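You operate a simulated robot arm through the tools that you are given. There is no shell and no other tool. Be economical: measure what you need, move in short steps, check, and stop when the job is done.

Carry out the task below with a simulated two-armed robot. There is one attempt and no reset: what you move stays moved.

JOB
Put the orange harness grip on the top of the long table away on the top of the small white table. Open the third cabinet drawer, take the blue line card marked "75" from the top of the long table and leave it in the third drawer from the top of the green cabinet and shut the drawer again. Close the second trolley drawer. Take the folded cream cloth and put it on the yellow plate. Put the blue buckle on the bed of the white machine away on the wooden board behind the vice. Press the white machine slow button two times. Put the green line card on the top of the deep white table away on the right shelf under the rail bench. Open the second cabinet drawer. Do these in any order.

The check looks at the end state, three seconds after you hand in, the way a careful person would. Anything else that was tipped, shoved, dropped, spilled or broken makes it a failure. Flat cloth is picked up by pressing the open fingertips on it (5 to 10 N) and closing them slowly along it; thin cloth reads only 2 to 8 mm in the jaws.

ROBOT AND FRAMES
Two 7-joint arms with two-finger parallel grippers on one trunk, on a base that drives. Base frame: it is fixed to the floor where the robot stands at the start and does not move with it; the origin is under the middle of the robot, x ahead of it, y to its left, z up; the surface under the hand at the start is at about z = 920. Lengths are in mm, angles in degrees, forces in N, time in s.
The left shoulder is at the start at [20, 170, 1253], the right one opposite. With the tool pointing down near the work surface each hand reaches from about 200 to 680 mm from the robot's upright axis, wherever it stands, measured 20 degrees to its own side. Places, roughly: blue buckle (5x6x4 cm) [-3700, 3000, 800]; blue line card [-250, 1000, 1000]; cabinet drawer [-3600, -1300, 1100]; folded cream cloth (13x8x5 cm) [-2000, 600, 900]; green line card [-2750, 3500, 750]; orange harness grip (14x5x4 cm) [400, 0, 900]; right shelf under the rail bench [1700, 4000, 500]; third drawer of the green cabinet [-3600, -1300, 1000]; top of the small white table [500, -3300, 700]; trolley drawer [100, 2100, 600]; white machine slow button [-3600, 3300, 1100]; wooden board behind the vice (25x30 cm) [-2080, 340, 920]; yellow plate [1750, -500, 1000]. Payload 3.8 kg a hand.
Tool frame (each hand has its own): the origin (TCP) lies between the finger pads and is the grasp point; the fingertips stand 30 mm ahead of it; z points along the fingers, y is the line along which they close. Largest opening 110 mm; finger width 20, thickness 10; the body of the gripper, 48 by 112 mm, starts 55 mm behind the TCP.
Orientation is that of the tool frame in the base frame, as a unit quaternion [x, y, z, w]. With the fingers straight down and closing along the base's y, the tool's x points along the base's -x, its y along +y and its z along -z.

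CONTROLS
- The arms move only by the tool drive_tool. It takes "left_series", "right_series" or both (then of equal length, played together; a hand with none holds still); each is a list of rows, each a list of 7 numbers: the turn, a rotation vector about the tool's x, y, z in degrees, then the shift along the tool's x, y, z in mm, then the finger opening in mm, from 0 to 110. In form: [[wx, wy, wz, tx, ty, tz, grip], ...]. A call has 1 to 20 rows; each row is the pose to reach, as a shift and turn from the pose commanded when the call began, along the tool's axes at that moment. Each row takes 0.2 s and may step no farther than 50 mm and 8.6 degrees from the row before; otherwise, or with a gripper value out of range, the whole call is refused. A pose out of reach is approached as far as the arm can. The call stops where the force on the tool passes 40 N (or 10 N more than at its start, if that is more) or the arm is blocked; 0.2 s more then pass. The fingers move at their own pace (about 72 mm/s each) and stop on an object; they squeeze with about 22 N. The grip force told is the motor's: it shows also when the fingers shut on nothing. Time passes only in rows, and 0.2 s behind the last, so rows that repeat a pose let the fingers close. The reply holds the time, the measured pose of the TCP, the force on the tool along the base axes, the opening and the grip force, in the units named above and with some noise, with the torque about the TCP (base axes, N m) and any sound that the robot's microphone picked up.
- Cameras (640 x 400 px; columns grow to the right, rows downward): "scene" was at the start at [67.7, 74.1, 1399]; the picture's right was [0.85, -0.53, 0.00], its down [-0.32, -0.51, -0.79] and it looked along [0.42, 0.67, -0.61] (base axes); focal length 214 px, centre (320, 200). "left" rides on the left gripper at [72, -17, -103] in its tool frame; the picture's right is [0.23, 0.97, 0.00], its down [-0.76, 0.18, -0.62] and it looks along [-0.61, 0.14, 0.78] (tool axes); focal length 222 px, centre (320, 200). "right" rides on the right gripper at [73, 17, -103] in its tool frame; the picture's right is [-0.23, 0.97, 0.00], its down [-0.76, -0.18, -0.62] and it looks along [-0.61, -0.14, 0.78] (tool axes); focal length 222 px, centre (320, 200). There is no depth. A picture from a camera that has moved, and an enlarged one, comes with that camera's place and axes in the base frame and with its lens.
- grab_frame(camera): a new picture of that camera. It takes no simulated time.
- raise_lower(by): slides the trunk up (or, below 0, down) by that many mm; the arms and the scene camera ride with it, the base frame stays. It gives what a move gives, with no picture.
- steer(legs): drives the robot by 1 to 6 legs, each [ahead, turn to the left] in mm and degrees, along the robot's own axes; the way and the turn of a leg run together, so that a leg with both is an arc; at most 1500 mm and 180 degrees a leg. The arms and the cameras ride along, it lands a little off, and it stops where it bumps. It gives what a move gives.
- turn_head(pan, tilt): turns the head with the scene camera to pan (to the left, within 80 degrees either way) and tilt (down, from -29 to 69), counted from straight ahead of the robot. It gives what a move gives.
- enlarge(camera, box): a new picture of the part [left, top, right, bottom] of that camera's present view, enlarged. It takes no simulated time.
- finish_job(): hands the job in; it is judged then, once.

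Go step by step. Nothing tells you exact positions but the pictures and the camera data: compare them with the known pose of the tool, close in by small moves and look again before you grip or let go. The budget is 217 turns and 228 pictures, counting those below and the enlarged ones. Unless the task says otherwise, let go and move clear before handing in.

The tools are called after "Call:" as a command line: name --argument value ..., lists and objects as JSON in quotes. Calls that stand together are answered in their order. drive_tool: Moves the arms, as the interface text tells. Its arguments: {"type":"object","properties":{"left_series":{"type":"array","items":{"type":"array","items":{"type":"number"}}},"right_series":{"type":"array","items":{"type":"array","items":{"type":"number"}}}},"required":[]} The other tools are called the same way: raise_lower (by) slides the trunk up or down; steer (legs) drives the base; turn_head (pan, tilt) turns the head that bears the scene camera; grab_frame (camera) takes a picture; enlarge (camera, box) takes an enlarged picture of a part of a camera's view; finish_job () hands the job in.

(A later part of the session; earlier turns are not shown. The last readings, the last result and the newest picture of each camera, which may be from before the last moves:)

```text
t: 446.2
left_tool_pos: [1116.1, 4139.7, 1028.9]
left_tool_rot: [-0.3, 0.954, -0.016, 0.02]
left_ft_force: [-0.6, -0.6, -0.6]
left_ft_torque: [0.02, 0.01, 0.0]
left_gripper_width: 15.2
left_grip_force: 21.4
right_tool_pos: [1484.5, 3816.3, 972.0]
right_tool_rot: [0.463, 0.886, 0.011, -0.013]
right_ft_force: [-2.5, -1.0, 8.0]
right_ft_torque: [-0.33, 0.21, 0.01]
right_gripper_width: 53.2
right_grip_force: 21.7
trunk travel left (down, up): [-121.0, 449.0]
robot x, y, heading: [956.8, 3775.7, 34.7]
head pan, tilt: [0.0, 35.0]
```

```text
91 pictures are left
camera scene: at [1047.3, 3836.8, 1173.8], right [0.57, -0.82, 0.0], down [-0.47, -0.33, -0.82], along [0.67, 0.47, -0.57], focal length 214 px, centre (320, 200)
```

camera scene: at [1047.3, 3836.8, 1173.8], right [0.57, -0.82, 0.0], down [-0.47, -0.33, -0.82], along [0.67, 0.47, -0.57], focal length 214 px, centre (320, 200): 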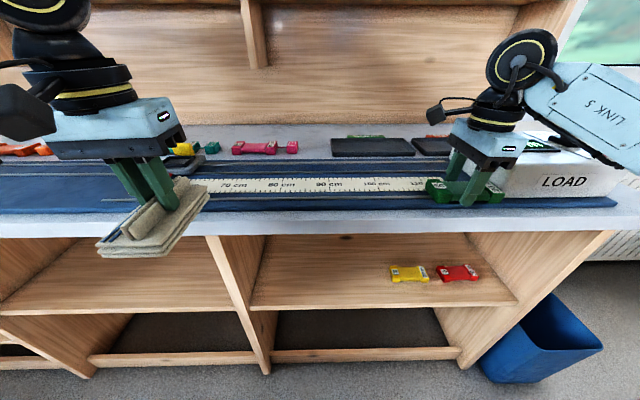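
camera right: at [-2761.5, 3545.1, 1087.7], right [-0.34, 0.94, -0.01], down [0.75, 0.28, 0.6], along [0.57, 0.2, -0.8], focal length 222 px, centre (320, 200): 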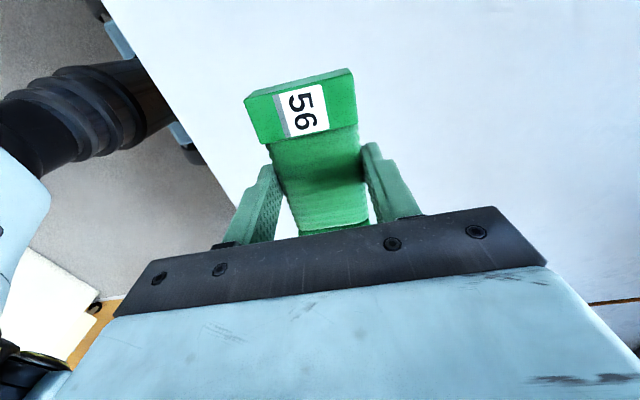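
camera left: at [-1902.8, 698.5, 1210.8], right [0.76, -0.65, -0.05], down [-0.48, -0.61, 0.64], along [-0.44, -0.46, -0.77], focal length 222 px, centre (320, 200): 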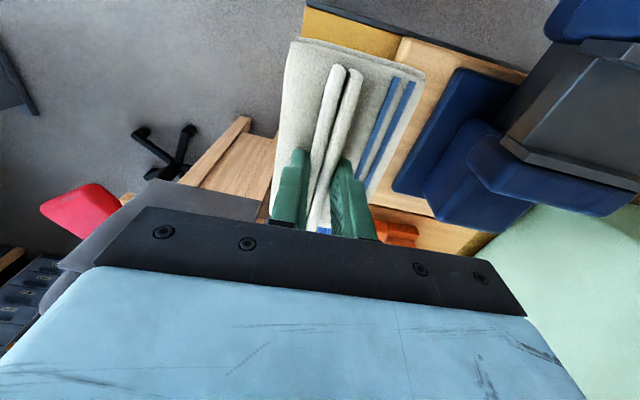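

The lowering touched the rail bench top with the card. I'll raise, check nothing moved, and back away before lowering.

Call:
raise_lower --by 80

Call:
enlarge --camera "scene" --box '[340, 130, 640, 320]'

Call:
steer --legs '[[-330, 0]]'

Call:
raise_lower --by -201

Call:
grab_frame --camera "scene"

```text
t: 447.4
left_tool_pos: [1116.8, 4139.9, 1109.2]
left_tool_rot: [-0.3, 0.954, -0.016, 0.02]
left_ft_force: [0.5, 0.8, 0.0]
left_ft_torque: [-0.03, 0.02, -0.01]
left_gripper_width: 15.4
left_grip_force: 21.9
right_tool_pos: [1485.4, 3815.6, 1052.2]
right_tool_rot: [0.463, 0.886, 0.011, -0.012]
right_ft_force: [0.5, 0.8, 0.1]
right_ft_torque: [0.02, 0.02, 0.03]
right_gripper_width: 53.2
right_grip_force: 22.4
trunk travel left (down, up): [-201.0, 369.0]
robot x, y, heading: [960.0, 3771.0, 35.0]
head pan, tilt: [0.0, 35.0]
```

```text
2.11 times, centred on (490, 225) of scene
camera zoom: at [1048.2, 3837.0, 1253.6], right [0.57, -0.82, 0.0], down [-0.47, -0.33, -0.82], along [0.67, 0.47, -0.57], focal length 452 px, centre (-38, 147)
```

zoom: 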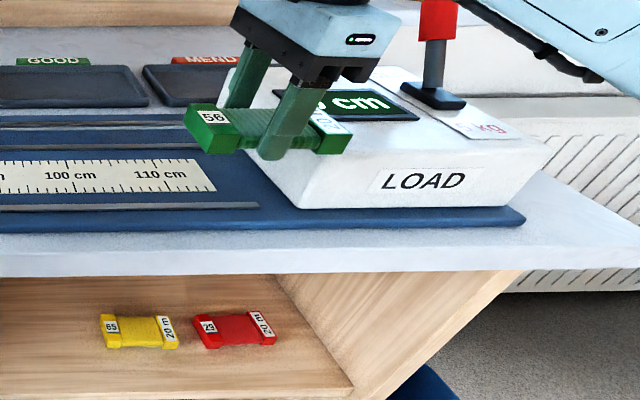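

```text
t: 449.6
left_tool_pos: [842.7, 3949.6, 1108.1]
left_tool_rot: [-0.298, 0.954, -0.016, 0.021]
left_ft_force: [0.4, -1.1, 0.3]
left_ft_torque: [0.01, 0.01, -0.04]
left_gripper_width: 15.3
left_grip_force: 22.1
right_tool_pos: [1209.8, 3623.8, 1052.4]
right_tool_rot: [0.464, 0.885, 0.011, -0.013]
right_ft_force: [0.2, -1.0, -1.4]
right_ft_torque: [-0.01, -0.01, 0.0]
right_gripper_width: 52.9
right_grip_force: 21.9
trunk travel left (down, up): [-201.0, 369.0]
robot x, y, heading: [680.0, 3583.7, 35.1]
head pan, tilt: [0.0, 35.0]
```

```text
t: 451.8
left_tool_pos: [842.5, 3949.8, 908.0]
left_tool_rot: [-0.299, 0.954, -0.016, 0.019]
left_ft_force: [0.1, -0.3, -0.8]
left_ft_torque: [0.01, 0.02, -0.02]
left_gripper_width: 15.4
left_grip_force: 22.1
right_tool_pos: [1211.8, 3623.6, 851.1]
right_tool_rot: [0.465, 0.885, 0.011, -0.013]
right_ft_force: [0.3, 0.6, -0.5]
right_ft_torque: [0.01, -0.02, 0.0]
right_gripper_width: 53.3
right_grip_force: 21.8
trunk travel left (down, up): [0.0, 570.0]
robot x, y, heading: [684.0, 3586.7, 34.5]
head pan, tilt: [0.0, 35.0]
```

```text
89 pictures are left
camera scene: at [773.5, 3646.7, 1052.9], right [0.57, -0.82, 0.0], down [-0.47, -0.33, -0.82], along [0.67, 0.46, -0.57], focal length 214 px, centre (320, 200)
```

scene: 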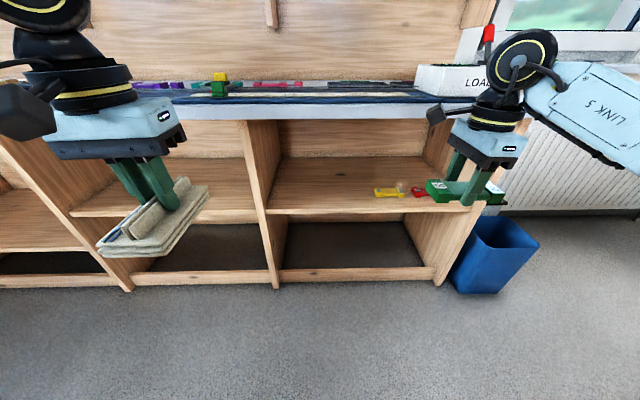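

Nothing on the bench moved. With the trunk at its lowest, I test how low the right hand can go in the clear.

Call:
drive_tool --right_series '[[0, 0, 0, 45, 0, 20, 10], [0, 0, 0, 90, 0, 40, 10], [0, 0, 0, 130, 0, 65, 10], [0, 0, 0, 130, 0, 110, 10], [0, 0, 0, 130, 0, 155, 10], [0, 0, 0, 130, 0, 200, 10], [0, 0, 0, 130, 0, 245, 10], [0, 0, 0, 130, 0, 290, 10]]'

Call:
grab_frame --camera "scene"

```text
t: 453.6
left_tool_pos: [841.5, 3949.3, 906.9]
left_tool_rot: [-0.299, 0.954, -0.015, 0.018]
left_ft_force: [-0.6, -0.4, -1.3]
left_ft_torque: [-0.01, 0.0, 0.02]
left_gripper_width: 15.3
left_grip_force: 22.1
right_tool_pos: [1132.4, 3740.6, 563.8]
right_tool_rot: [0.464, 0.886, 0.01, -0.013]
right_ft_force: [0.2, 0.3, -0.5]
right_ft_torque: [0.0, 0.01, 0.01]
right_gripper_width: 53.0
right_grip_force: 22.0
trunk travel left (down, up): [0.0, 570.0]
robot x, y, heading: [683.0, 3582.6, 34.7]
head pan, tilt: [0.0, 35.0]
```

```text
88 pictures are left
camera scene: at [773.5, 3646.8, 1052.8], right [0.57, -0.82, 0.0], down [-0.47, -0.33, -0.82], along [0.67, 0.46, -0.57], focal length 214 px, centre (320, 200)
```

scene: 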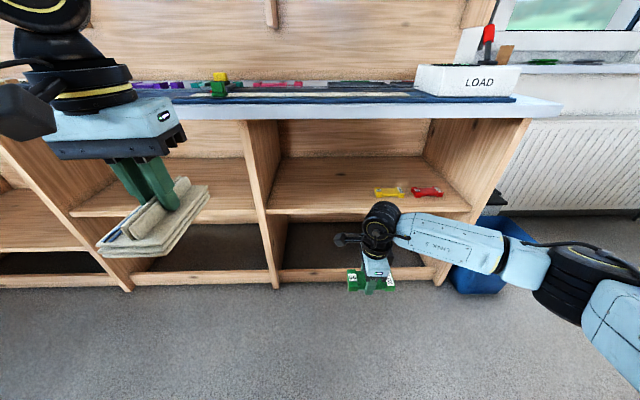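

The hand can reach shelf height. I'll lift the left hand clear, set the right hand just above shelf level, and drive it in.

Call:
drive_tool --left_series '[[0, 0, 0, 10, 0, -40, 0], [0, 0, 0, 20, 0, -80, 0], [0, 0, 0, 30, 0, -120, 0], [0, 0, 0, 40, 0, -160, 0], [0, 0, 0, 40, 0, -180, 0]]' --right_series '[[0, 0, 0, 0, 0, -5, 10], [0, 0, 0, 0, 0, -12, 10], [0, 0, 0, 0, 0, -12, 10], [0, 0, 0, 0, 0, -12, 10], [0, 0, 0, 0, 0, -12, 10]]'

Call:
steer --legs '[[260, 0]]'

Call:
grab_frame --camera "right"

Call:
grab_frame --camera "scene"

```text
t: 454.8
left_tool_pos: [800.2, 3930.6, 1086.5]
left_tool_rot: [-0.298, 0.954, -0.015, 0.02]
left_ft_force: [-0.4, -0.1, -1.2]
left_ft_torque: [0.0, 0.02, 0.0]
left_gripper_width: 15.3
left_grip_force: 22.4
right_tool_pos: [1132.7, 3739.2, 576.6]
right_tool_rot: [0.465, 0.885, 0.012, -0.013]
right_ft_force: [-0.5, 0.7, -1.4]
right_ft_torque: [0.01, 0.0, 0.0]
right_gripper_width: 53.4
right_grip_force: 21.6
trunk travel left (down, up): [0.0, 570.0]
robot x, y, heading: [684.5, 3582.5, 34.9]
head pan, tilt: [0.0, 35.0]
```

```text
t: 456.6
left_tool_pos: [1010.7, 4076.6, 1085.7]
left_tool_rot: [-0.3, 0.954, -0.016, 0.02]
left_ft_force: [-0.2, -0.3, -0.7]
left_ft_torque: [-0.01, 0.01, 0.01]
left_gripper_width: 15.4
left_grip_force: 21.9
right_tool_pos: [1341.4, 3885.7, 577.7]
right_tool_rot: [0.464, 0.886, 0.011, -0.013]
right_ft_force: [0.1, 0.3, -0.4]
right_ft_torque: [0.03, 0.03, -0.02]
right_gripper_width: 53.3
right_grip_force: 22.3
trunk travel left (down, up): [0.0, 570.0]
robot x, y, heading: [891.9, 3727.2, 34.7]
head pan, tilt: [0.0, 35.0]
```

```text
87 pictures are left
camera right: at [1317.1, 3952.6, 682.7], right [0.93, 0.37, 0.0], down [0.3, -0.75, 0.6], along [0.22, -0.56, -0.8], focal length 222 px, centre (320, 200)
```

right: 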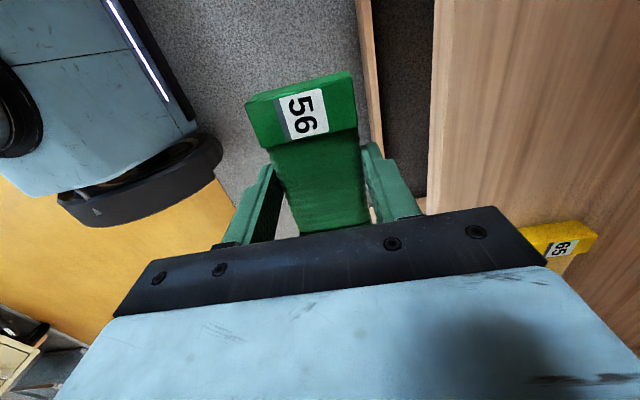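

```text
86 pictures are left
camera scene: at [984.0, 3792.3, 1052.7], right [0.57, -0.82, 0.0], down [-0.47, -0.33, -0.82], along [0.67, 0.47, -0.57], focal length 214 px, centre (320, 200)
```

scene: 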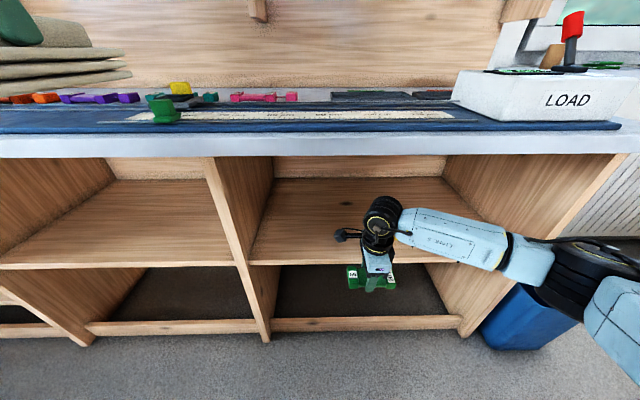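

Call:
steer --legs '[[165, 0]]'

Call:
grab_frame --camera "right"

Call:
grab_frame --camera "scene"

```text
t: 458.1
left_tool_pos: [1145.4, 4168.7, 1085.0]
left_tool_rot: [-0.3, 0.954, -0.016, 0.019]
left_ft_force: [-1.1, 0.2, 0.6]
left_ft_torque: [-0.01, -0.02, -0.03]
left_gripper_width: 15.1
left_grip_force: 22.3
right_tool_pos: [1477.2, 3977.7, 578.3]
right_tool_rot: [0.465, 0.885, 0.01, -0.013]
right_ft_force: [0.5, 0.4, -0.7]
right_ft_torque: [0.0, -0.01, 0.0]
right_gripper_width: 53.1
right_grip_force: 22.1
trunk travel left (down, up): [0.0, 570.0]
robot x, y, heading: [1027.4, 3822.5, 34.7]
head pan, tilt: [0.0, 35.0]
```

```text
85 pictures are left
camera right: at [1451.3, 4044.2, 682.6], right [0.93, 0.37, 0.0], down [0.29, -0.75, 0.6], along [0.22, -0.56, -0.8], focal length 222 px, centre (320, 200)
```

right: 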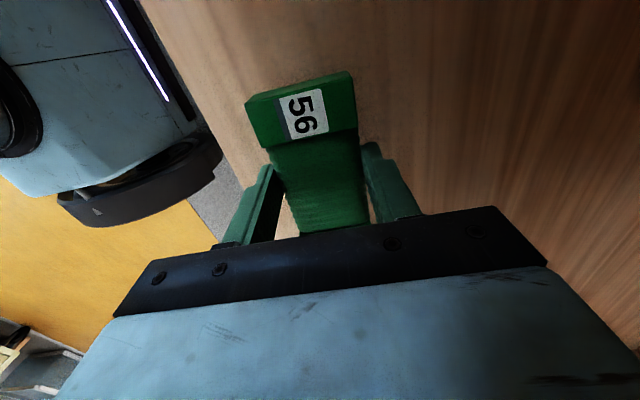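

```text
84 pictures are left
camera scene: at [1118.0, 3884.6, 1052.7], right [0.57, -0.82, 0.0], down [-0.47, -0.33, -0.82], along [0.67, 0.46, -0.57], focal length 214 px, centre (320, 200)
```

scene: 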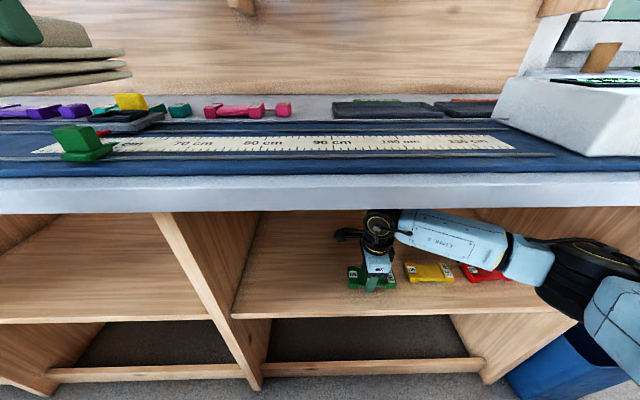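

Call:
drive_tool --right_series '[[0, 0, 0, 25, 0, 0, 10], [0, 0, 0, 50, 0, 0, 10], [0, 0, 0, 50, 0, 10, 10], [0, 0, 0, 50, 0, 15, 10], [0, 0, 0, 50, 0, 19, 10], [0, 0, 0, 50, 0, 23, 10], [0, 0, 0, 50, 0, 27, 10], [0, 0, 0, 50, 0, 31, 10], [0, 0, 0, 50, 0, 35, 10], [0, 0, 0, 50, 0, 39, 10]]'

Call:
grab_frame --camera "right"

```text
t: 459.9
left_tool_pos: [1145.2, 4167.8, 1086.3]
left_tool_rot: [-0.299, 0.954, -0.015, 0.021]
left_ft_force: [-0.4, 0.1, 0.3]
left_ft_torque: [0.03, 0.02, 0.03]
left_gripper_width: 15.3
left_grip_force: 22.2
right_tool_pos: [1449.2, 4020.8, 555.1]
right_tool_rot: [0.465, 0.885, 0.013, -0.013]
right_ft_force: [-4.5, -7.1, 15.2]
right_ft_torque: [-0.7, 0.48, -0.02]
right_gripper_width: 53.2
right_grip_force: 22.1
trunk travel left (down, up): [0.0, 570.0]
robot x, y, heading: [1029.1, 3820.3, 34.6]
head pan, tilt: [0.0, 35.0]
stopped in row 8 (right hand): the force on the tool passed its limit at 47 N (the readings are from after the stop); the commanded pose is now the measured one
```

```text
83 pictures are left
camera right: at [1423.1, 4085.8, 661.1], right [0.93, 0.37, 0.0], down [0.29, -0.75, 0.6], along [0.22, -0.55, -0.8], focal length 222 px, centre (320, 200)
```

right: 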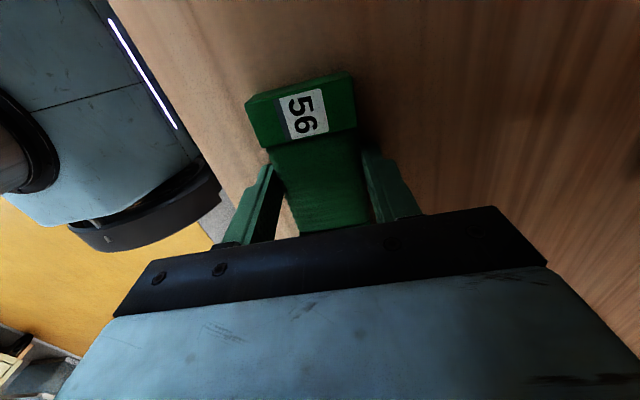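

Call:
drive_tool --right_series '[[0, 0, 0, 0, 0, 0, 65], [0, 0, 0, 0, 0, 0, 80], [0, 0, 0, 0, 0, 0, 80], [0, 0, 0, 0, 0, -20, 80], [0, 0, 0, 0, 0, -45, 80]]'

Call:
steer --legs '[[-350, 0]]'

Call:
grab_frame --camera "scene"

```text
t: 461.1
left_tool_pos: [1144.9, 4168.7, 1085.3]
left_tool_rot: [-0.299, 0.954, -0.015, 0.02]
left_ft_force: [0.2, -0.1, -1.7]
left_ft_torque: [0.02, -0.01, 0.02]
left_gripper_width: 15.2
left_grip_force: 22.4
right_tool_pos: [1449.7, 4017.9, 595.7]
right_tool_rot: [0.465, 0.885, 0.01, -0.012]
right_ft_force: [-0.2, 0.1, 0.2]
right_ft_torque: [0.01, 0.06, 0.0]
right_gripper_width: 80.0
right_grip_force: 0.1
trunk travel left (down, up): [0.0, 570.0]
robot x, y, heading: [1027.1, 3818.6, 34.4]
head pan, tilt: [0.0, 35.0]
```

```text
t: 463.3
left_tool_pos: [857.7, 3970.2, 1085.8]
left_tool_rot: [-0.3, 0.954, -0.015, 0.019]
left_ft_force: [-0.1, -0.3, -0.3]
left_ft_torque: [-0.02, 0.0, 0.01]
left_gripper_width: 15.3
left_grip_force: 22.0
right_tool_pos: [1162.8, 3823.2, 598.2]
right_tool_rot: [0.463, 0.886, 0.012, -0.013]
right_ft_force: [0.4, 0.1, 0.0]
right_ft_torque: [0.02, 0.02, -0.02]
right_gripper_width: 80.1
right_grip_force: 0.1
trunk travel left (down, up): [0.0, 570.0]
robot x, y, heading: [741.5, 3623.7, 34.7]
head pan, tilt: [0.0, 35.0]
```

```text
82 pictures are left
camera scene: at [831.8, 3687.1, 1052.8], right [0.57, -0.82, 0.0], down [-0.47, -0.33, -0.82], along [0.67, 0.47, -0.57], focal length 214 px, centre (320, 200)
```

scene: 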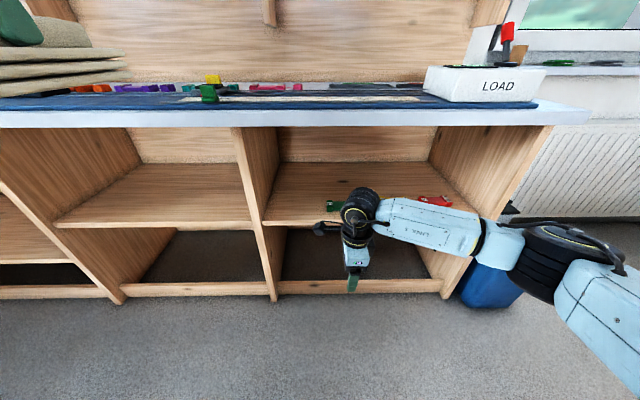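

The green card is on the right shelf. Now the trolley: I drive along and turn to face it.

Call:
steer --legs '[[0, -89], [850, 0], [0, -90]]'

Call:
turn_head --pan 0 --tilt 20

Call:
grab_frame --camera "scene"

```text
t: 475.4
left_tool_pos: [1123.0, 2588.9, 1085.7]
left_tool_rot: [0.948, 0.318, -0.019, -0.015]
left_ft_force: [0.4, 0.1, -0.1]
left_ft_torque: [0.0, -0.01, -0.02]
left_gripper_width: 15.2
left_grip_force: 21.6
right_tool_pos: [812.5, 2726.2, 599.6]
right_tool_rot: [0.895, -0.447, 0.014, 0.011]
right_ft_force: [0.4, 0.1, 0.0]
right_ft_torque: [0.0, 0.0, -0.02]
right_gripper_width: 79.9
right_grip_force: 0.1
trunk travel left (down, up): [0.0, 570.0]
robot x, y, heading: [1223.2, 2940.9, -143.2]
head pan, tilt: [0.0, 35.0]
```

```text
t: 476.1
left_tool_pos: [1121.4, 2590.9, 1086.9]
left_tool_rot: [0.948, 0.318, -0.02, -0.015]
left_ft_force: [0.4, -0.4, -0.9]
left_ft_torque: [0.01, -0.01, 0.02]
left_gripper_width: 15.4
left_grip_force: 22.2
right_tool_pos: [812.5, 2727.1, 598.8]
right_tool_rot: [0.894, -0.447, 0.013, 0.011]
right_ft_force: [-0.1, -0.7, 0.1]
right_ft_torque: [0.01, 0.0, 0.01]
right_gripper_width: 80.1
right_grip_force: 0.0
trunk travel left (down, up): [0.0, 570.0]
robot x, y, heading: [1226.1, 2942.8, -143.1]
head pan, tilt: [0.0, 20.0]
```

```text
81 pictures are left
camera scene: at [1135.8, 2873.5, 1076.6], right [-0.6, 0.8, 0.0], down [0.27, 0.21, -0.94], along [-0.75, -0.56, -0.34], focal length 214 px, centre (320, 200)
```

scene: 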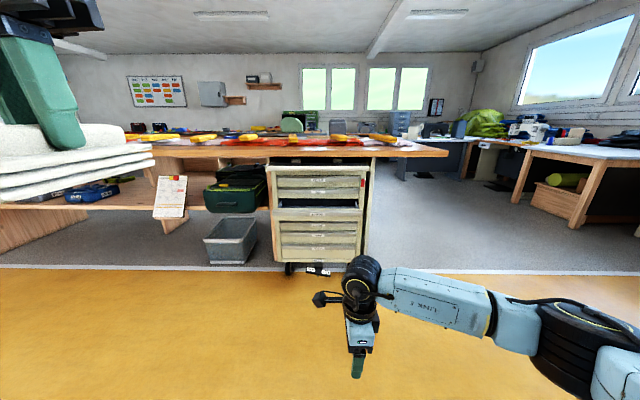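

Call:
enlarge --camera "scene" --box '[250, 140, 400, 290]'

```text
2.67 times, centred on (325, 215) of scene
camera zoom: at [1135.8, 2873.5, 1076.6], right [-0.6, 0.8, 0.0], down [0.27, 0.21, -0.94], along [-0.75, -0.56, -0.34], focal length 572 px, centre (307, 160)
```

zoom: 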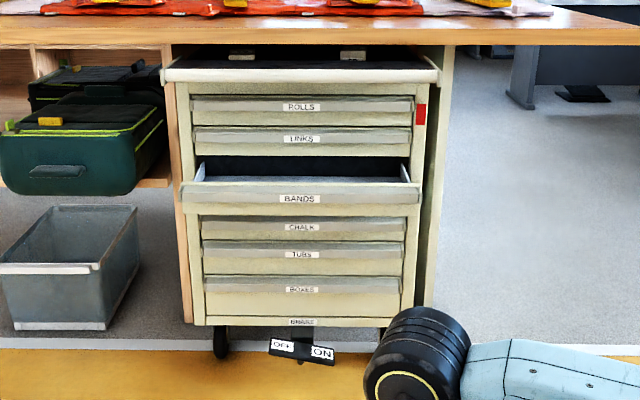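

The open trolley drawer is labelled BANDS, apparently the third; I need a closer look at what is open.

Call:
steer --legs '[[560, 0]]'

Call:
turn_head --pan 0 --tilt 30

Call:
enlarge --camera "scene" --box '[200, 60, 460, 320]'

```text
t: 479.3
left_tool_pos: [673.9, 2254.9, 1086.5]
left_tool_rot: [0.948, 0.318, -0.02, -0.015]
left_ft_force: [0.3, 1.0, -0.7]
left_ft_torque: [0.01, 0.04, -0.01]
left_gripper_width: 15.1
left_grip_force: 21.6
right_tool_pos: [363.5, 2391.7, 596.9]
right_tool_rot: [0.894, -0.447, 0.013, 0.012]
right_ft_force: [0.6, 0.2, -0.4]
right_ft_torque: [0.02, -0.02, 0.03]
right_gripper_width: 80.1
right_grip_force: 0.0
trunk travel left (down, up): [0.0, 570.0]
robot x, y, heading: [779.0, 2603.2, -143.4]
head pan, tilt: [0.0, 20.0]
```

```text
t: 480.1
left_tool_pos: [675.7, 2254.9, 1085.8]
left_tool_rot: [0.948, 0.317, -0.02, -0.015]
left_ft_force: [0.2, 0.6, -0.2]
left_ft_torque: [-0.01, 0.02, -0.03]
left_gripper_width: 15.3
left_grip_force: 21.9
right_tool_pos: [365.1, 2390.8, 597.2]
right_tool_rot: [0.894, -0.447, 0.013, 0.011]
right_ft_force: [0.3, 0.6, -0.4]
right_ft_torque: [-0.02, -0.02, -0.03]
right_gripper_width: 80.0
right_grip_force: 0.1
trunk travel left (down, up): [0.0, 570.0]
robot x, y, heading: [777.6, 2602.1, -143.2]
head pan, tilt: [0.0, 30.0]
```

```text
1.54 times, centred on (330, 190) of scene
camera zoom: at [689.8, 2539.4, 1060.6], right [-0.6, 0.8, 0.0], down [0.4, 0.3, -0.87], along [-0.69, -0.52, -0.5], focal length 330 px, centre (305, 215)
```

zoom: 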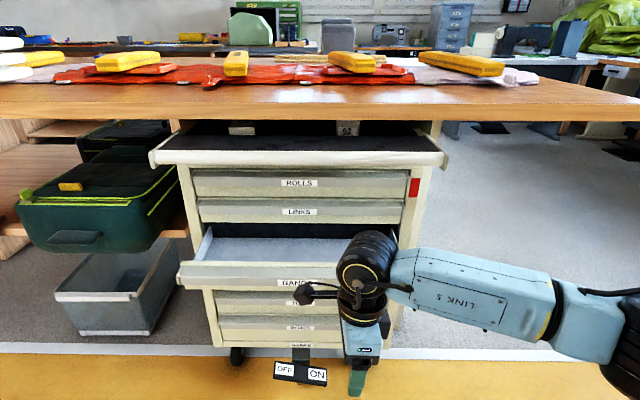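

Call:
drive_tool --right_series '[[0, 0, -8, 0, 0, 0, 60], [0, 0, -16, 0, 0, 0, 40], [0, 0, -24, 0, 0, 0, 20], [0, 0, -32, 0, 0, 0, 0], [0, 0, -40, 0, 0, 0, 0], [0, 0, -48, 0, 0, 0, 0], [0, 0, -56, 0, 0, 0, 0], [0, 0, -64, 0, 0, 0, 0], [0, 0, -72, 0, 0, 0, 0], [0, 0, -80, 0, 0, 0, 0], [0, 0, -88, 0, 0, 0, 0], [0, 0, -90, 0, 0, 0, 0]]'

Call:
grab_frame --camera "right"

Call:
grab_frame --camera "scene"

```text
t: 482.7
left_tool_pos: [675.4, 2254.4, 1085.7]
left_tool_rot: [0.948, 0.318, -0.019, -0.015]
left_ft_force: [0.1, -1.4, 0.1]
left_ft_torque: [-0.03, -0.02, 0.0]
left_gripper_width: 15.4
left_grip_force: 22.1
right_tool_pos: [364.1, 2390.8, 598.5]
right_tool_rot: [0.948, 0.318, 0.001, 0.017]
right_ft_force: [0.3, 0.6, -0.6]
right_ft_torque: [0.03, -0.04, 0.01]
right_gripper_width: 0.2
right_grip_force: 21.3
trunk travel left (down, up): [0.0, 570.0]
robot x, y, heading: [774.5, 2601.9, -143.1]
head pan, tilt: [0.0, 30.0]
```

```text
78 pictures are left
camera right: at [430.2, 2424.2, 701.4], right [0.4, -0.91, 0.03], down [-0.72, -0.3, 0.62], along [-0.56, -0.28, -0.78], focal length 222 px, centre (320, 200)
```

right: 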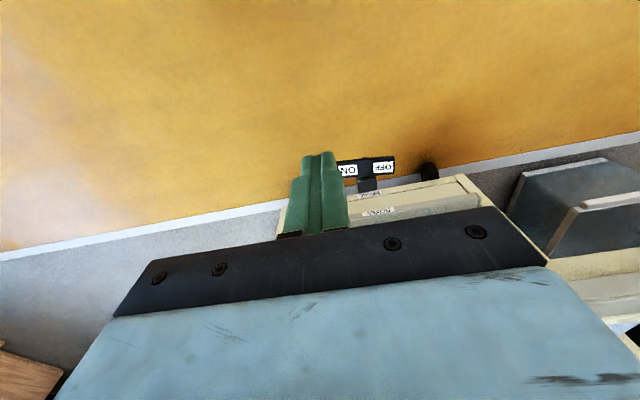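

```text
77 pictures are left
camera scene: at [689.8, 2539.4, 1060.6], right [-0.6, 0.8, 0.0], down [0.4, 0.3, -0.87], along [-0.69, -0.52, -0.5], focal length 214 px, centre (320, 200)
```

scene: 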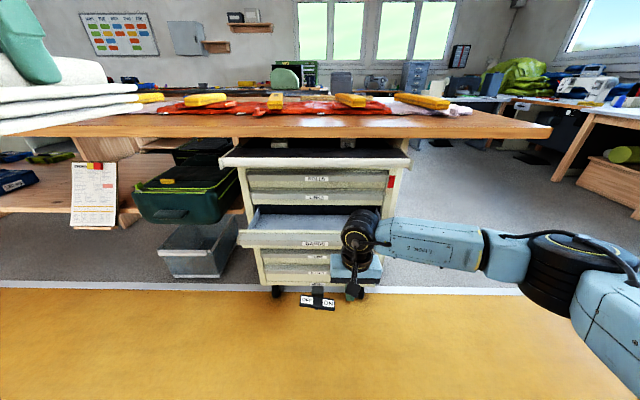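

Call:
enlarge --camera "scene" --box '[210, 130, 430, 300]'

```text
2.35 times, centred on (320, 215) of scene
camera zoom: at [689.8, 2539.4, 1060.6], right [-0.6, 0.8, 0.0], down [0.4, 0.3, -0.87], along [-0.69, -0.52, -0.5], focal length 505 px, centre (320, 165)
```

zoom: 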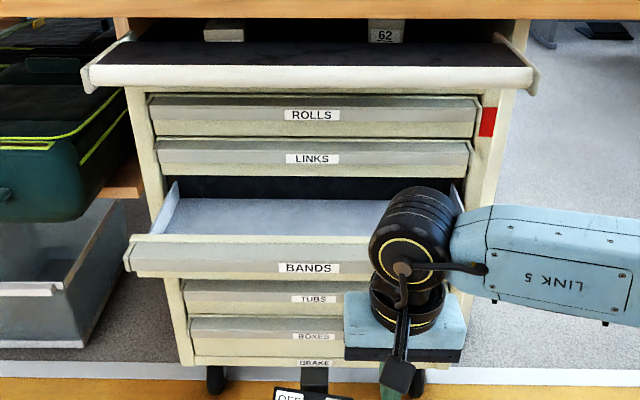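

The only open drawer is BANDS, whose position and height match the given rough trolley-drawer place; brake is ON. I'll tilt the right fist so the tips lead and centre it on that drawer front.

Call:
drive_tool --right_series '[[0, -8, 0, 0, 20, -8, 0], [0, -16, 0, 0, 40, -16, 0], [0, -24, 0, 0, 60, -24, 0], [0, -32, 0, 0, 80, -32, 0], [0, -35, 0, 0, 85, -32, 0]]'

Call:
grab_frame --camera "right"

Call:
enlarge --camera "scene" --box '[210, 130, 430, 300]'

```text
t: 483.9
left_tool_pos: [675.2, 2254.5, 1086.1]
left_tool_rot: [0.948, 0.317, -0.02, -0.015]
left_ft_force: [0.3, -0.6, -0.7]
left_ft_torque: [-0.03, 0.03, 0.01]
left_gripper_width: 15.4
left_grip_force: 22.1
right_tool_pos: [414.9, 2325.4, 634.2]
right_tool_rot: [0.905, 0.296, -0.284, 0.112]
right_ft_force: [0.8, -0.5, -0.9]
right_ft_torque: [-0.02, 0.0, -0.05]
right_gripper_width: 0.0
right_grip_force: 21.8
trunk travel left (down, up): [0.0, 570.0]
robot x, y, heading: [778.4, 2603.7, -143.0]
head pan, tilt: [0.0, 30.0]
```

```text
75 pictures are left
camera right: at [518.9, 2383.5, 675.9], right [0.43, -0.89, 0.17], down [-0.33, 0.01, 0.94], along [-0.84, -0.46, -0.29], focal length 222 px, centre (320, 200)
```

right: 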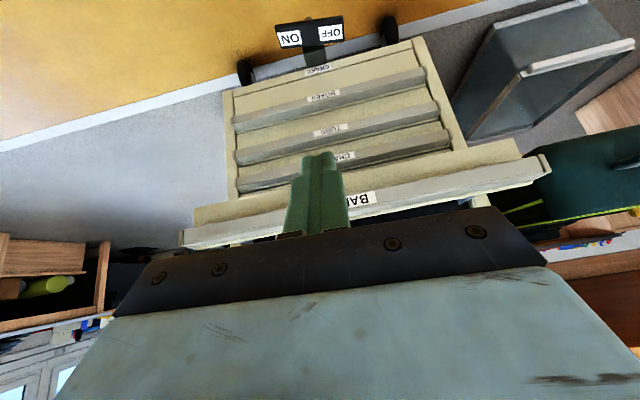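

```text
2.35 times, centred on (320, 215) of scene
camera zoom: at [689.8, 2539.4, 1060.6], right [-0.6, 0.8, 0.0], down [0.4, 0.3, -0.87], along [-0.69, -0.52, -0.5], focal length 505 px, centre (320, 165)
```

zoom: 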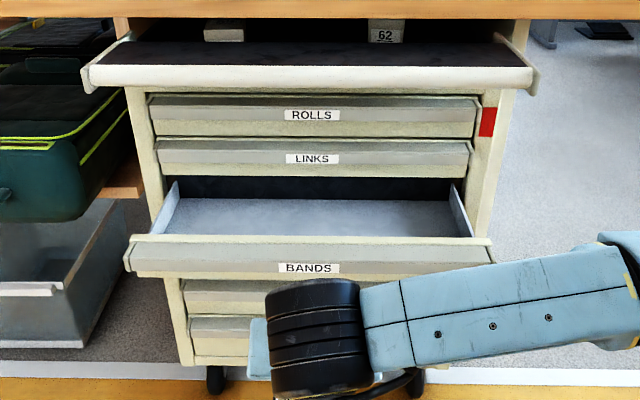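

Call:
drive_tool --right_series '[[0, 0, 0, 8.6, 0, 12.3, 0], [0, 0, 0, 8.6, 0, 12.3, 0]]'

Call:
steer --legs '[[250, 0]]'

Call:
enlarge --camera "scene" --box '[180, 130, 460, 340]'

Call:
grab_frame --camera "right"

```text
t: 484.5
left_tool_pos: [674.0, 2255.2, 1086.1]
left_tool_rot: [0.948, 0.317, -0.02, -0.016]
left_ft_force: [-0.1, 0.6, 0.1]
left_ft_torque: [0.0, 0.01, -0.01]
left_gripper_width: 15.1
left_grip_force: 21.8
right_tool_pos: [413.4, 2324.4, 619.2]
right_tool_rot: [0.905, 0.296, -0.284, 0.111]
right_ft_force: [0.3, 0.4, -0.1]
right_ft_torque: [0.0, -0.04, -0.02]
right_gripper_width: 0.1
right_grip_force: 22.0
trunk travel left (down, up): [0.0, 570.0]
robot x, y, heading: [778.2, 2605.2, -143.3]
head pan, tilt: [0.0, 30.0]
```

```text
t: 486.3
left_tool_pos: [470.8, 2103.3, 1085.9]
left_tool_rot: [0.948, 0.317, -0.02, -0.016]
left_ft_force: [0.5, -0.1, -0.4]
left_ft_torque: [0.03, 0.05, 0.0]
left_gripper_width: 15.4
left_grip_force: 22.2
right_tool_pos: [211.1, 2174.6, 619.3]
right_tool_rot: [0.905, 0.296, -0.284, 0.111]
right_ft_force: [-0.3, -0.1, 0.4]
right_ft_torque: [-0.01, 0.0, -0.04]
right_gripper_width: 0.0
right_grip_force: 21.9
trunk travel left (down, up): [0.0, 570.0]
robot x, y, heading: [577.1, 2450.7, -143.2]
head pan, tilt: [0.0, 30.0]
```

```text
1.90 times, centred on (320, 235) of scene
camera zoom: at [487.4, 2388.5, 1060.5], right [-0.6, 0.8, 0.0], down [0.4, 0.3, -0.87], along [-0.69, -0.52, -0.5], focal length 408 px, centre (320, 133)
```

zoom: 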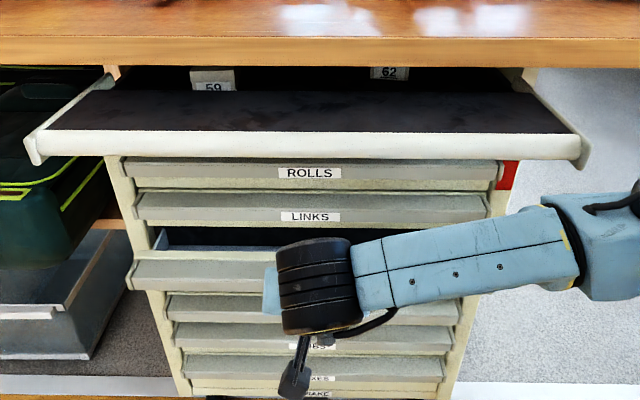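

```text
72 pictures are left
camera right: at [316.1, 2232.9, 661.2], right [0.43, -0.89, 0.16], down [-0.33, 0.01, 0.94], along [-0.84, -0.46, -0.29], focal length 222 px, centre (320, 200)
```

right: 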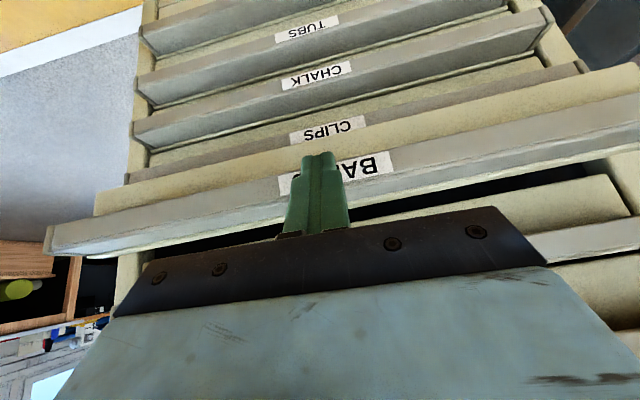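

Call:
steer --legs '[[60, 0]]'

Call:
drive_tool --right_series '[[0, 0, 0, -6.6, 0, 4.6, 0], [0, 0, 0, -13, 0, 9.2, 0], [0, 0, 0, -20, 0, 13.8, 0], [0, 0, 0, -26, 0, 18.4, 0], [0, 0, 0, -33, 0, 23, 0], [0, 0, 0, -39, 0, 27.5, 0], [0, 0, 0, -46, 0, 32, 0]]'

Call:
enlarge --camera "scene" --box '[180, 130, 460, 340]'

Call:
grab_frame --camera "right"

```text
t: 487.3
left_tool_pos: [425.5, 2069.1, 1087.4]
left_tool_rot: [0.948, 0.316, -0.02, -0.016]
left_ft_force: [-0.4, 0.0, -0.6]
left_ft_torque: [0.02, -0.01, 0.02]
left_gripper_width: 15.2
left_grip_force: 22.2
right_tool_pos: [164.3, 2138.2, 619.4]
right_tool_rot: [0.905, 0.295, -0.284, 0.112]
right_ft_force: [-0.2, 0.1, -0.2]
right_ft_torque: [-0.02, -0.01, -0.02]
right_gripper_width: 0.0
right_grip_force: 21.9
trunk travel left (down, up): [0.0, 570.0]
robot x, y, heading: [524.9, 2418.9, -143.6]
head pan, tilt: [0.0, 30.0]
```

```text
t: 487.8
left_tool_pos: [425.1, 2069.6, 1086.3]
left_tool_rot: [0.948, 0.316, -0.02, -0.015]
left_ft_force: [-0.6, 0.2, -1.0]
left_ft_torque: [0.05, -0.04, 0.04]
left_gripper_width: 15.1
left_grip_force: 22.0
right_tool_pos: [162.3, 2134.7, 616.3]
right_tool_rot: [0.906, 0.302, -0.276, 0.111]
right_ft_force: [6.9, 4.9, 1.7]
right_ft_torque: [0.13, -0.08, -0.05]
right_gripper_width: 0.0
right_grip_force: 21.9
trunk travel left (down, up): [0.0, 570.0]
robot x, y, heading: [534.5, 2421.2, -143.3]
head pan, tilt: [0.0, 30.0]
stopped in row 2 (right hand): the force on the tool passed its limit at 54 N (the readings are from after the stop); the commanded pose is now the measured one
```

```text
1.90 times, centred on (320, 235) of scene
camera zoom: at [441.0, 2353.9, 1060.5], right [-0.6, 0.8, 0.0], down [0.4, 0.3, -0.87], along [-0.69, -0.52, -0.5], focal length 408 px, centre (320, 133)
```

zoom: 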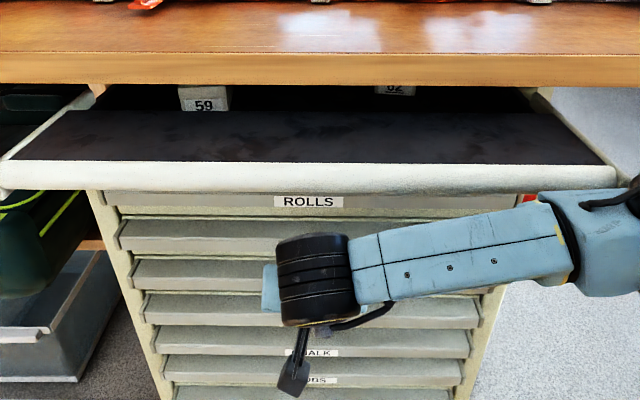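

```text
70 pictures are left
camera right: at [265.6, 2193.7, 659.9], right [0.44, -0.88, 0.16], down [-0.35, 0.0, 0.94], along [-0.83, -0.47, -0.31], focal length 222 px, centre (320, 200)
```

right: 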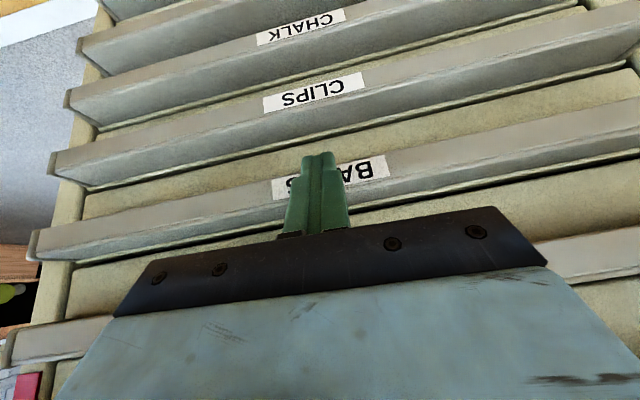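

The drawer is flush with its neighbours. I back off, untilt the right hand, and head to the yellow plate.

Call:
steer --legs '[[-350, 0]]'

Call:
drive_tool --right_series '[[0, 8, 0, 0, 0, 0, 0], [0, 16, 0, 0, 0, 0, 0], [0, 24, 0, 0, 0, 0, 0], [0, 32, 0, 0, -40, 0, 0], [0, 35, 0, 0, -80, 0, 0]]'

Call:
raise_lower --by 320

Call:
enlarge --camera "scene" --box '[180, 130, 460, 340]'

Call:
steer --legs '[[0, 90]]'

Call:
turn_head --pan 0 --tilt 22

Call:
grab_frame --camera "scene"

```text
t: 490.1
left_tool_pos: [708.1, 2280.8, 1084.5]
left_tool_rot: [0.949, 0.315, -0.02, -0.015]
left_ft_force: [0.5, -0.1, -0.4]
left_ft_torque: [0.0, 0.01, 0.01]
left_gripper_width: 14.9
left_grip_force: 21.9
right_tool_pos: [444.4, 2346.0, 615.7]
right_tool_rot: [0.907, 0.298, -0.278, 0.109]
right_ft_force: [-0.3, 0.7, -0.5]
right_ft_torque: [0.03, 0.0, 0.0]
right_gripper_width: 0.1
right_grip_force: 22.2
trunk travel left (down, up): [0.0, 570.0]
robot x, y, heading: [815.0, 2632.6, -143.4]
head pan, tilt: [0.0, 30.0]
```

```text
t: 491.3
left_tool_pos: [707.9, 2279.7, 1086.4]
left_tool_rot: [0.949, 0.314, -0.019, -0.016]
left_ft_force: [-0.5, 0.2, -1.0]
left_ft_torque: [-0.01, -0.02, 0.0]
left_gripper_width: 15.2
left_grip_force: 22.1
right_tool_pos: [395.3, 2410.4, 611.3]
right_tool_rot: [0.948, 0.318, 0.009, 0.015]
right_ft_force: [0.1, 0.2, 1.1]
right_ft_torque: [0.05, 0.0, -0.03]
right_gripper_width: 0.0
right_grip_force: 21.8
trunk travel left (down, up): [0.0, 570.0]
robot x, y, heading: [812.8, 2632.6, -143.5]
head pan, tilt: [0.0, 30.0]
```

```text
t: 494.5
left_tool_pos: [708.3, 2281.0, 1405.9]
left_tool_rot: [0.949, 0.315, -0.02, -0.015]
left_ft_force: [0.5, 0.7, -1.3]
left_ft_torque: [0.02, -0.02, 0.01]
left_gripper_width: 15.2
left_grip_force: 21.9
right_tool_pos: [394.5, 2412.7, 932.1]
right_tool_rot: [0.948, 0.317, 0.007, 0.015]
right_ft_force: [-0.3, -0.5, -0.6]
right_ft_torque: [0.0, -0.04, -0.03]
right_gripper_width: 0.0
right_grip_force: 22.6
trunk travel left (down, up): [-320.0, 250.0]
robot x, y, heading: [815.5, 2630.6, -143.2]
head pan, tilt: [0.0, 30.0]
```

```text
1.90 times, centred on (320, 235) of scene
camera zoom: at [724.8, 2565.3, 1380.5], right [-0.59, 0.8, 0.0], down [0.4, 0.3, -0.87], along [-0.7, -0.52, -0.5], focal length 408 px, centre (320, 133)
```

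zoom: 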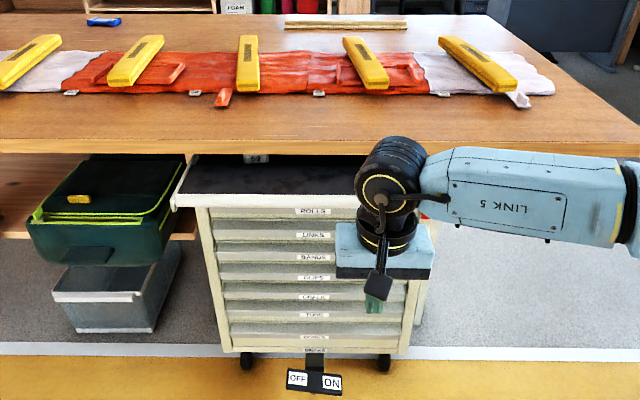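

```text
t: 498.7
left_tool_pos: [1162.6, 2520.8, 1407.0]
left_tool_rot: [0.453, 0.891, -0.025, 0.003]
left_ft_force: [0.1, -0.1, 0.0]
left_ft_torque: [-0.04, 0.04, 0.02]
left_gripper_width: 15.4
left_grip_force: 21.2
right_tool_pos: [1029.4, 2209.7, 933.5]
right_tool_rot: [0.45, 0.893, 0.015, 0.006]
right_ft_force: [-1.0, -0.8, -0.5]
right_ft_torque: [-0.01, 0.0, 0.03]
right_gripper_width: 0.0
right_grip_force: 22.2
trunk travel left (down, up): [-320.0, 250.0]
robot x, y, heading: [814.4, 2630.3, -54.2]
head pan, tilt: [0.0, 30.0]
```

```text
t: 499.4
left_tool_pos: [1163.5, 2521.1, 1405.1]
left_tool_rot: [0.453, 0.891, -0.025, 0.002]
left_ft_force: [-0.5, -0.7, -0.1]
left_ft_torque: [0.02, -0.01, 0.01]
left_gripper_width: 15.3
left_grip_force: 22.2
right_tool_pos: [1028.7, 2209.2, 932.4]
right_tool_rot: [0.45, 0.893, 0.015, 0.005]
right_ft_force: [0.1, -0.1, -0.6]
right_ft_torque: [0.01, -0.01, 0.02]
right_gripper_width: 0.2
right_grip_force: 22.0
trunk travel left (down, up): [-320.0, 250.0]
robot x, y, heading: [811.3, 2633.0, -54.2]
head pan, tilt: [0.0, 22.0]
```

```text
68 pictures are left
camera scene: at [881.1, 2539.4, 1393.3], right [-0.81, -0.59, 0.0], down [-0.22, 0.3, -0.93], along [0.54, -0.75, -0.38], focal length 214 px, centre (320, 200)
```

scene: 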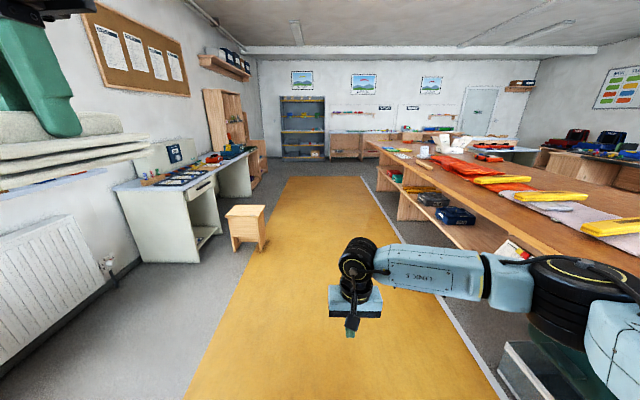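

Call:
steer --legs '[[1450, 0], [1440, 0], [0, -90]]'

Call:
turn_head --pan 5 --tilt 30

Call:
grab_frame --camera "scene"

```text
t: 517.3
left_tool_pos: [2419.4, -57.3, 1406.4]
left_tool_rot: [0.953, 0.303, -0.02, -0.016]
left_ft_force: [0.2, 0.4, -1.0]
left_ft_torque: [0.03, 0.02, -0.01]
left_gripper_width: 15.2
left_grip_force: 21.9
right_tool_pos: [2109.3, 80.6, 933.2]
right_tool_rot: [0.952, 0.306, 0.007, 0.014]
right_ft_force: [0.7, -0.9, -0.1]
right_ft_torque: [-0.01, -0.01, 0.02]
right_gripper_width: 0.0
right_grip_force: 22.1
trunk travel left (down, up): [-320.0, 250.0]
robot x, y, heading: [2529.4, 289.3, -144.8]
head pan, tilt: [0.0, 22.0]
```

```text
t: 518.0
left_tool_pos: [2419.4, -57.8, 1406.3]
left_tool_rot: [0.953, 0.303, -0.019, -0.015]
left_ft_force: [0.6, -0.1, -0.9]
left_ft_torque: [-0.06, 0.01, 0.0]
left_gripper_width: 15.2
left_grip_force: 22.2
right_tool_pos: [2109.1, 80.9, 933.1]
right_tool_rot: [0.952, 0.306, 0.007, 0.015]
right_ft_force: [0.5, 0.3, -0.7]
right_ft_torque: [-0.01, -0.03, 0.01]
right_gripper_width: 0.0
right_grip_force: 21.9
trunk travel left (down, up): [-320.0, 250.0]
robot x, y, heading: [2530.4, 291.3, -144.7]
head pan, tilt: [5.0, 30.0]
```

```text
67 pictures are left
camera scene: at [2447.6, 220.6, 1380.6], right [-0.64, 0.77, 0.0], down [0.38, 0.32, -0.87], along [-0.66, -0.56, -0.5], focal length 214 px, centre (320, 200)
```

scene: 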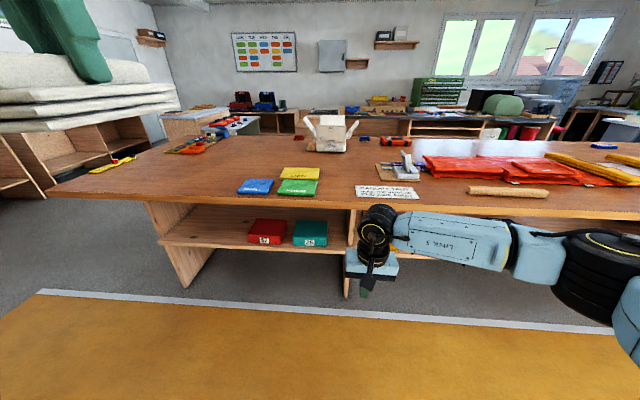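

Call:
enlarge --camera "scene" --box '[220, 140, 380, 220]'

Call:
steer --legs '[[450, 0]]'

Call:
turn_head --pan 5 --tilt 40

Call:
grab_frame --camera "scene"

```text
4.00 times, centred on (300, 180) of scene
camera zoom: at [2447.6, 220.6, 1380.6], right [-0.64, 0.77, 0.0], down [0.38, 0.32, -0.87], along [-0.66, -0.56, -0.5], focal length 858 px, centre (400, 280)
```

zoom: 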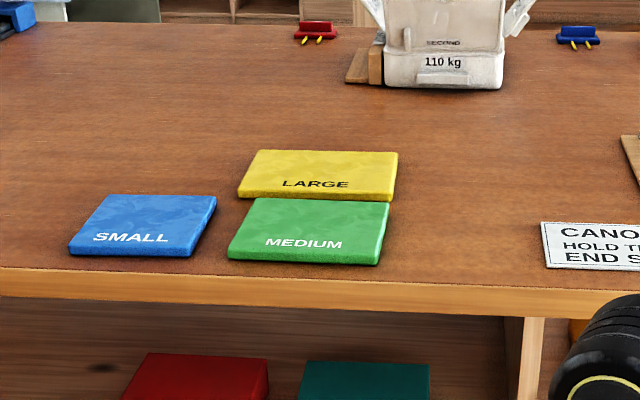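

```text
t: 520.6
left_tool_pos: [2064.2, -309.9, 1405.4]
left_tool_rot: [0.952, 0.304, -0.019, -0.016]
left_ft_force: [-0.7, 0.4, -0.5]
left_ft_torque: [0.02, 0.01, 0.01]
left_gripper_width: 15.2
left_grip_force: 21.9
right_tool_pos: [1758.2, -169.7, 932.1]
right_tool_rot: [0.951, 0.31, 0.018, 0.01]
right_ft_force: [-0.4, 0.8, 0.9]
right_ft_torque: [-0.04, 0.01, 0.02]
right_gripper_width: 0.0
right_grip_force: 21.6
trunk travel left (down, up): [-320.0, 250.0]
robot x, y, heading: [2181.1, 37.0, -144.7]
head pan, tilt: [5.0, 30.0]
stopped in leg 1: the force on the tool passed its limit at 62 N (the readings are from after the stop); the commanded pose is now the measured one
```

```text
t: 521.3
left_tool_pos: [2062.7, -309.2, 1405.9]
left_tool_rot: [0.952, 0.305, -0.021, -0.016]
left_ft_force: [0.3, -0.3, -0.5]
left_ft_torque: [-0.01, 0.0, 0.03]
left_gripper_width: 15.4
left_grip_force: 22.0
right_tool_pos: [1758.9, -169.2, 932.2]
right_tool_rot: [0.951, 0.31, 0.017, 0.009]
right_ft_force: [-0.1, 0.6, 0.3]
right_ft_torque: [0.01, 0.0, 0.03]
right_gripper_width: 0.0
right_grip_force: 21.8
trunk travel left (down, up): [-320.0, 250.0]
robot x, y, heading: [2177.9, 37.3, -144.7]
head pan, tilt: [5.0, 40.0]
```

```text
65 pictures are left
camera scene: at [2095.0, -27.9, 1365.3], right [-0.65, 0.76, 0.0], down [0.49, 0.42, -0.77], along [-0.58, -0.5, -0.64], focal length 214 px, centre (320, 200)
```

scene: 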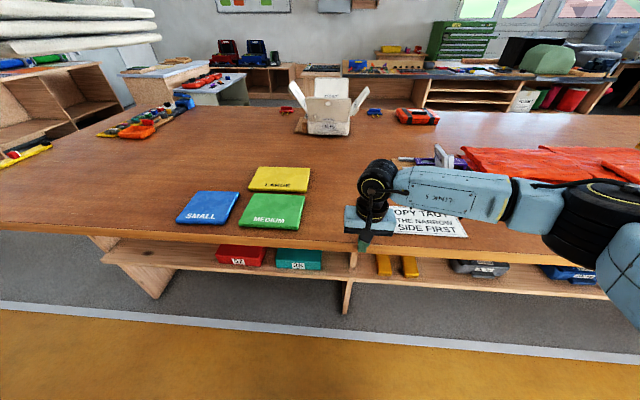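

The right fist touched the table edge because it was low. I back off, lift it, and then approach again.

Call:
steer --legs '[[-60, 0]]'

Call:
drive_tool --right_series '[[0, 0, 0, 0, 0, -45, 0], [0, 0, 0, 0, 0, -90, 0], [0, 0, 0, 0, 0, -135, 0], [0, 0, 0, 0, 0, -180, 0], [0, 0, 0, 0, 0, -225, 0], [0, 0, 0, 0, 0, -270, 0]]'

Call:
steer --legs '[[240, 0]]'

Call:
grab_frame --camera "scene"

```text
t: 522.3
left_tool_pos: [2113.0, -275.0, 1405.3]
left_tool_rot: [0.952, 0.305, -0.019, -0.016]
left_ft_force: [0.2, 0.5, -0.9]
left_ft_torque: [0.03, 0.02, -0.02]
left_gripper_width: 14.8
left_grip_force: 22.0
right_tool_pos: [1808.0, -134.3, 932.4]
right_tool_rot: [0.951, 0.309, 0.016, 0.009]
right_ft_force: [0.0, 0.0, 0.8]
right_ft_torque: [0.01, 0.04, 0.0]
right_gripper_width: 0.0
right_grip_force: 21.9
trunk travel left (down, up): [-320.0, 250.0]
robot x, y, heading: [2220.2, 74.6, -144.9]
head pan, tilt: [5.0, 40.0]
```

```text
t: 523.7
left_tool_pos: [2113.4, -275.0, 1406.0]
left_tool_rot: [0.952, 0.304, -0.019, -0.016]
left_ft_force: [0.0, -0.3, -0.9]
left_ft_torque: [0.01, 0.03, 0.02]
left_gripper_width: 15.1
left_grip_force: 22.0
right_tool_pos: [1798.7, -133.7, 1201.8]
right_tool_rot: [0.951, 0.309, 0.017, 0.009]
right_ft_force: [0.4, -0.2, -0.5]
right_ft_torque: [-0.02, 0.02, 0.01]
right_gripper_width: 0.0
right_grip_force: 21.2
trunk travel left (down, up): [-320.0, 250.0]
robot x, y, heading: [2227.0, 70.4, -144.8]
head pan, tilt: [5.0, 40.0]
```

```text
t: 525.4
left_tool_pos: [1918.1, -413.0, 1406.4]
left_tool_rot: [0.952, 0.305, -0.02, -0.016]
left_ft_force: [-0.3, -0.9, -1.1]
left_ft_torque: [0.03, 0.0, -0.01]
left_gripper_width: 15.5
left_grip_force: 21.9
right_tool_pos: [1602.9, -271.5, 1200.1]
right_tool_rot: [0.951, 0.31, 0.017, 0.009]
right_ft_force: [-0.7, -0.1, -0.6]
right_ft_torque: [0.04, -0.03, 0.0]
right_gripper_width: 0.0
right_grip_force: 22.1
trunk travel left (down, up): [-320.0, 250.0]
robot x, y, heading: [2029.1, -65.8, -144.8]
head pan, tilt: [5.0, 40.0]
```

```text
64 pictures are left
camera scene: at [1949.5, -130.8, 1365.2], right [-0.65, 0.76, 0.0], down [0.49, 0.42, -0.77], along [-0.58, -0.49, -0.64], focal length 214 px, centre (320, 200)
```

scene: 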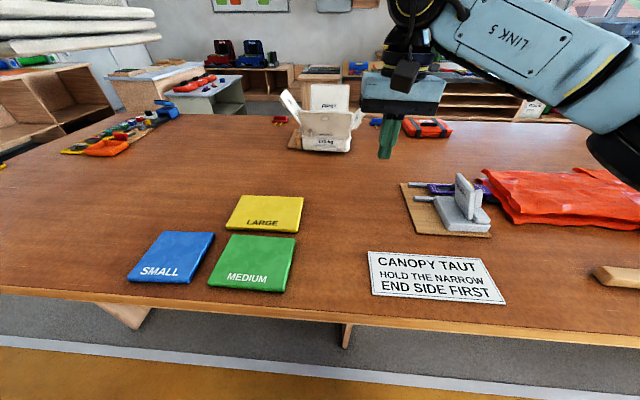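

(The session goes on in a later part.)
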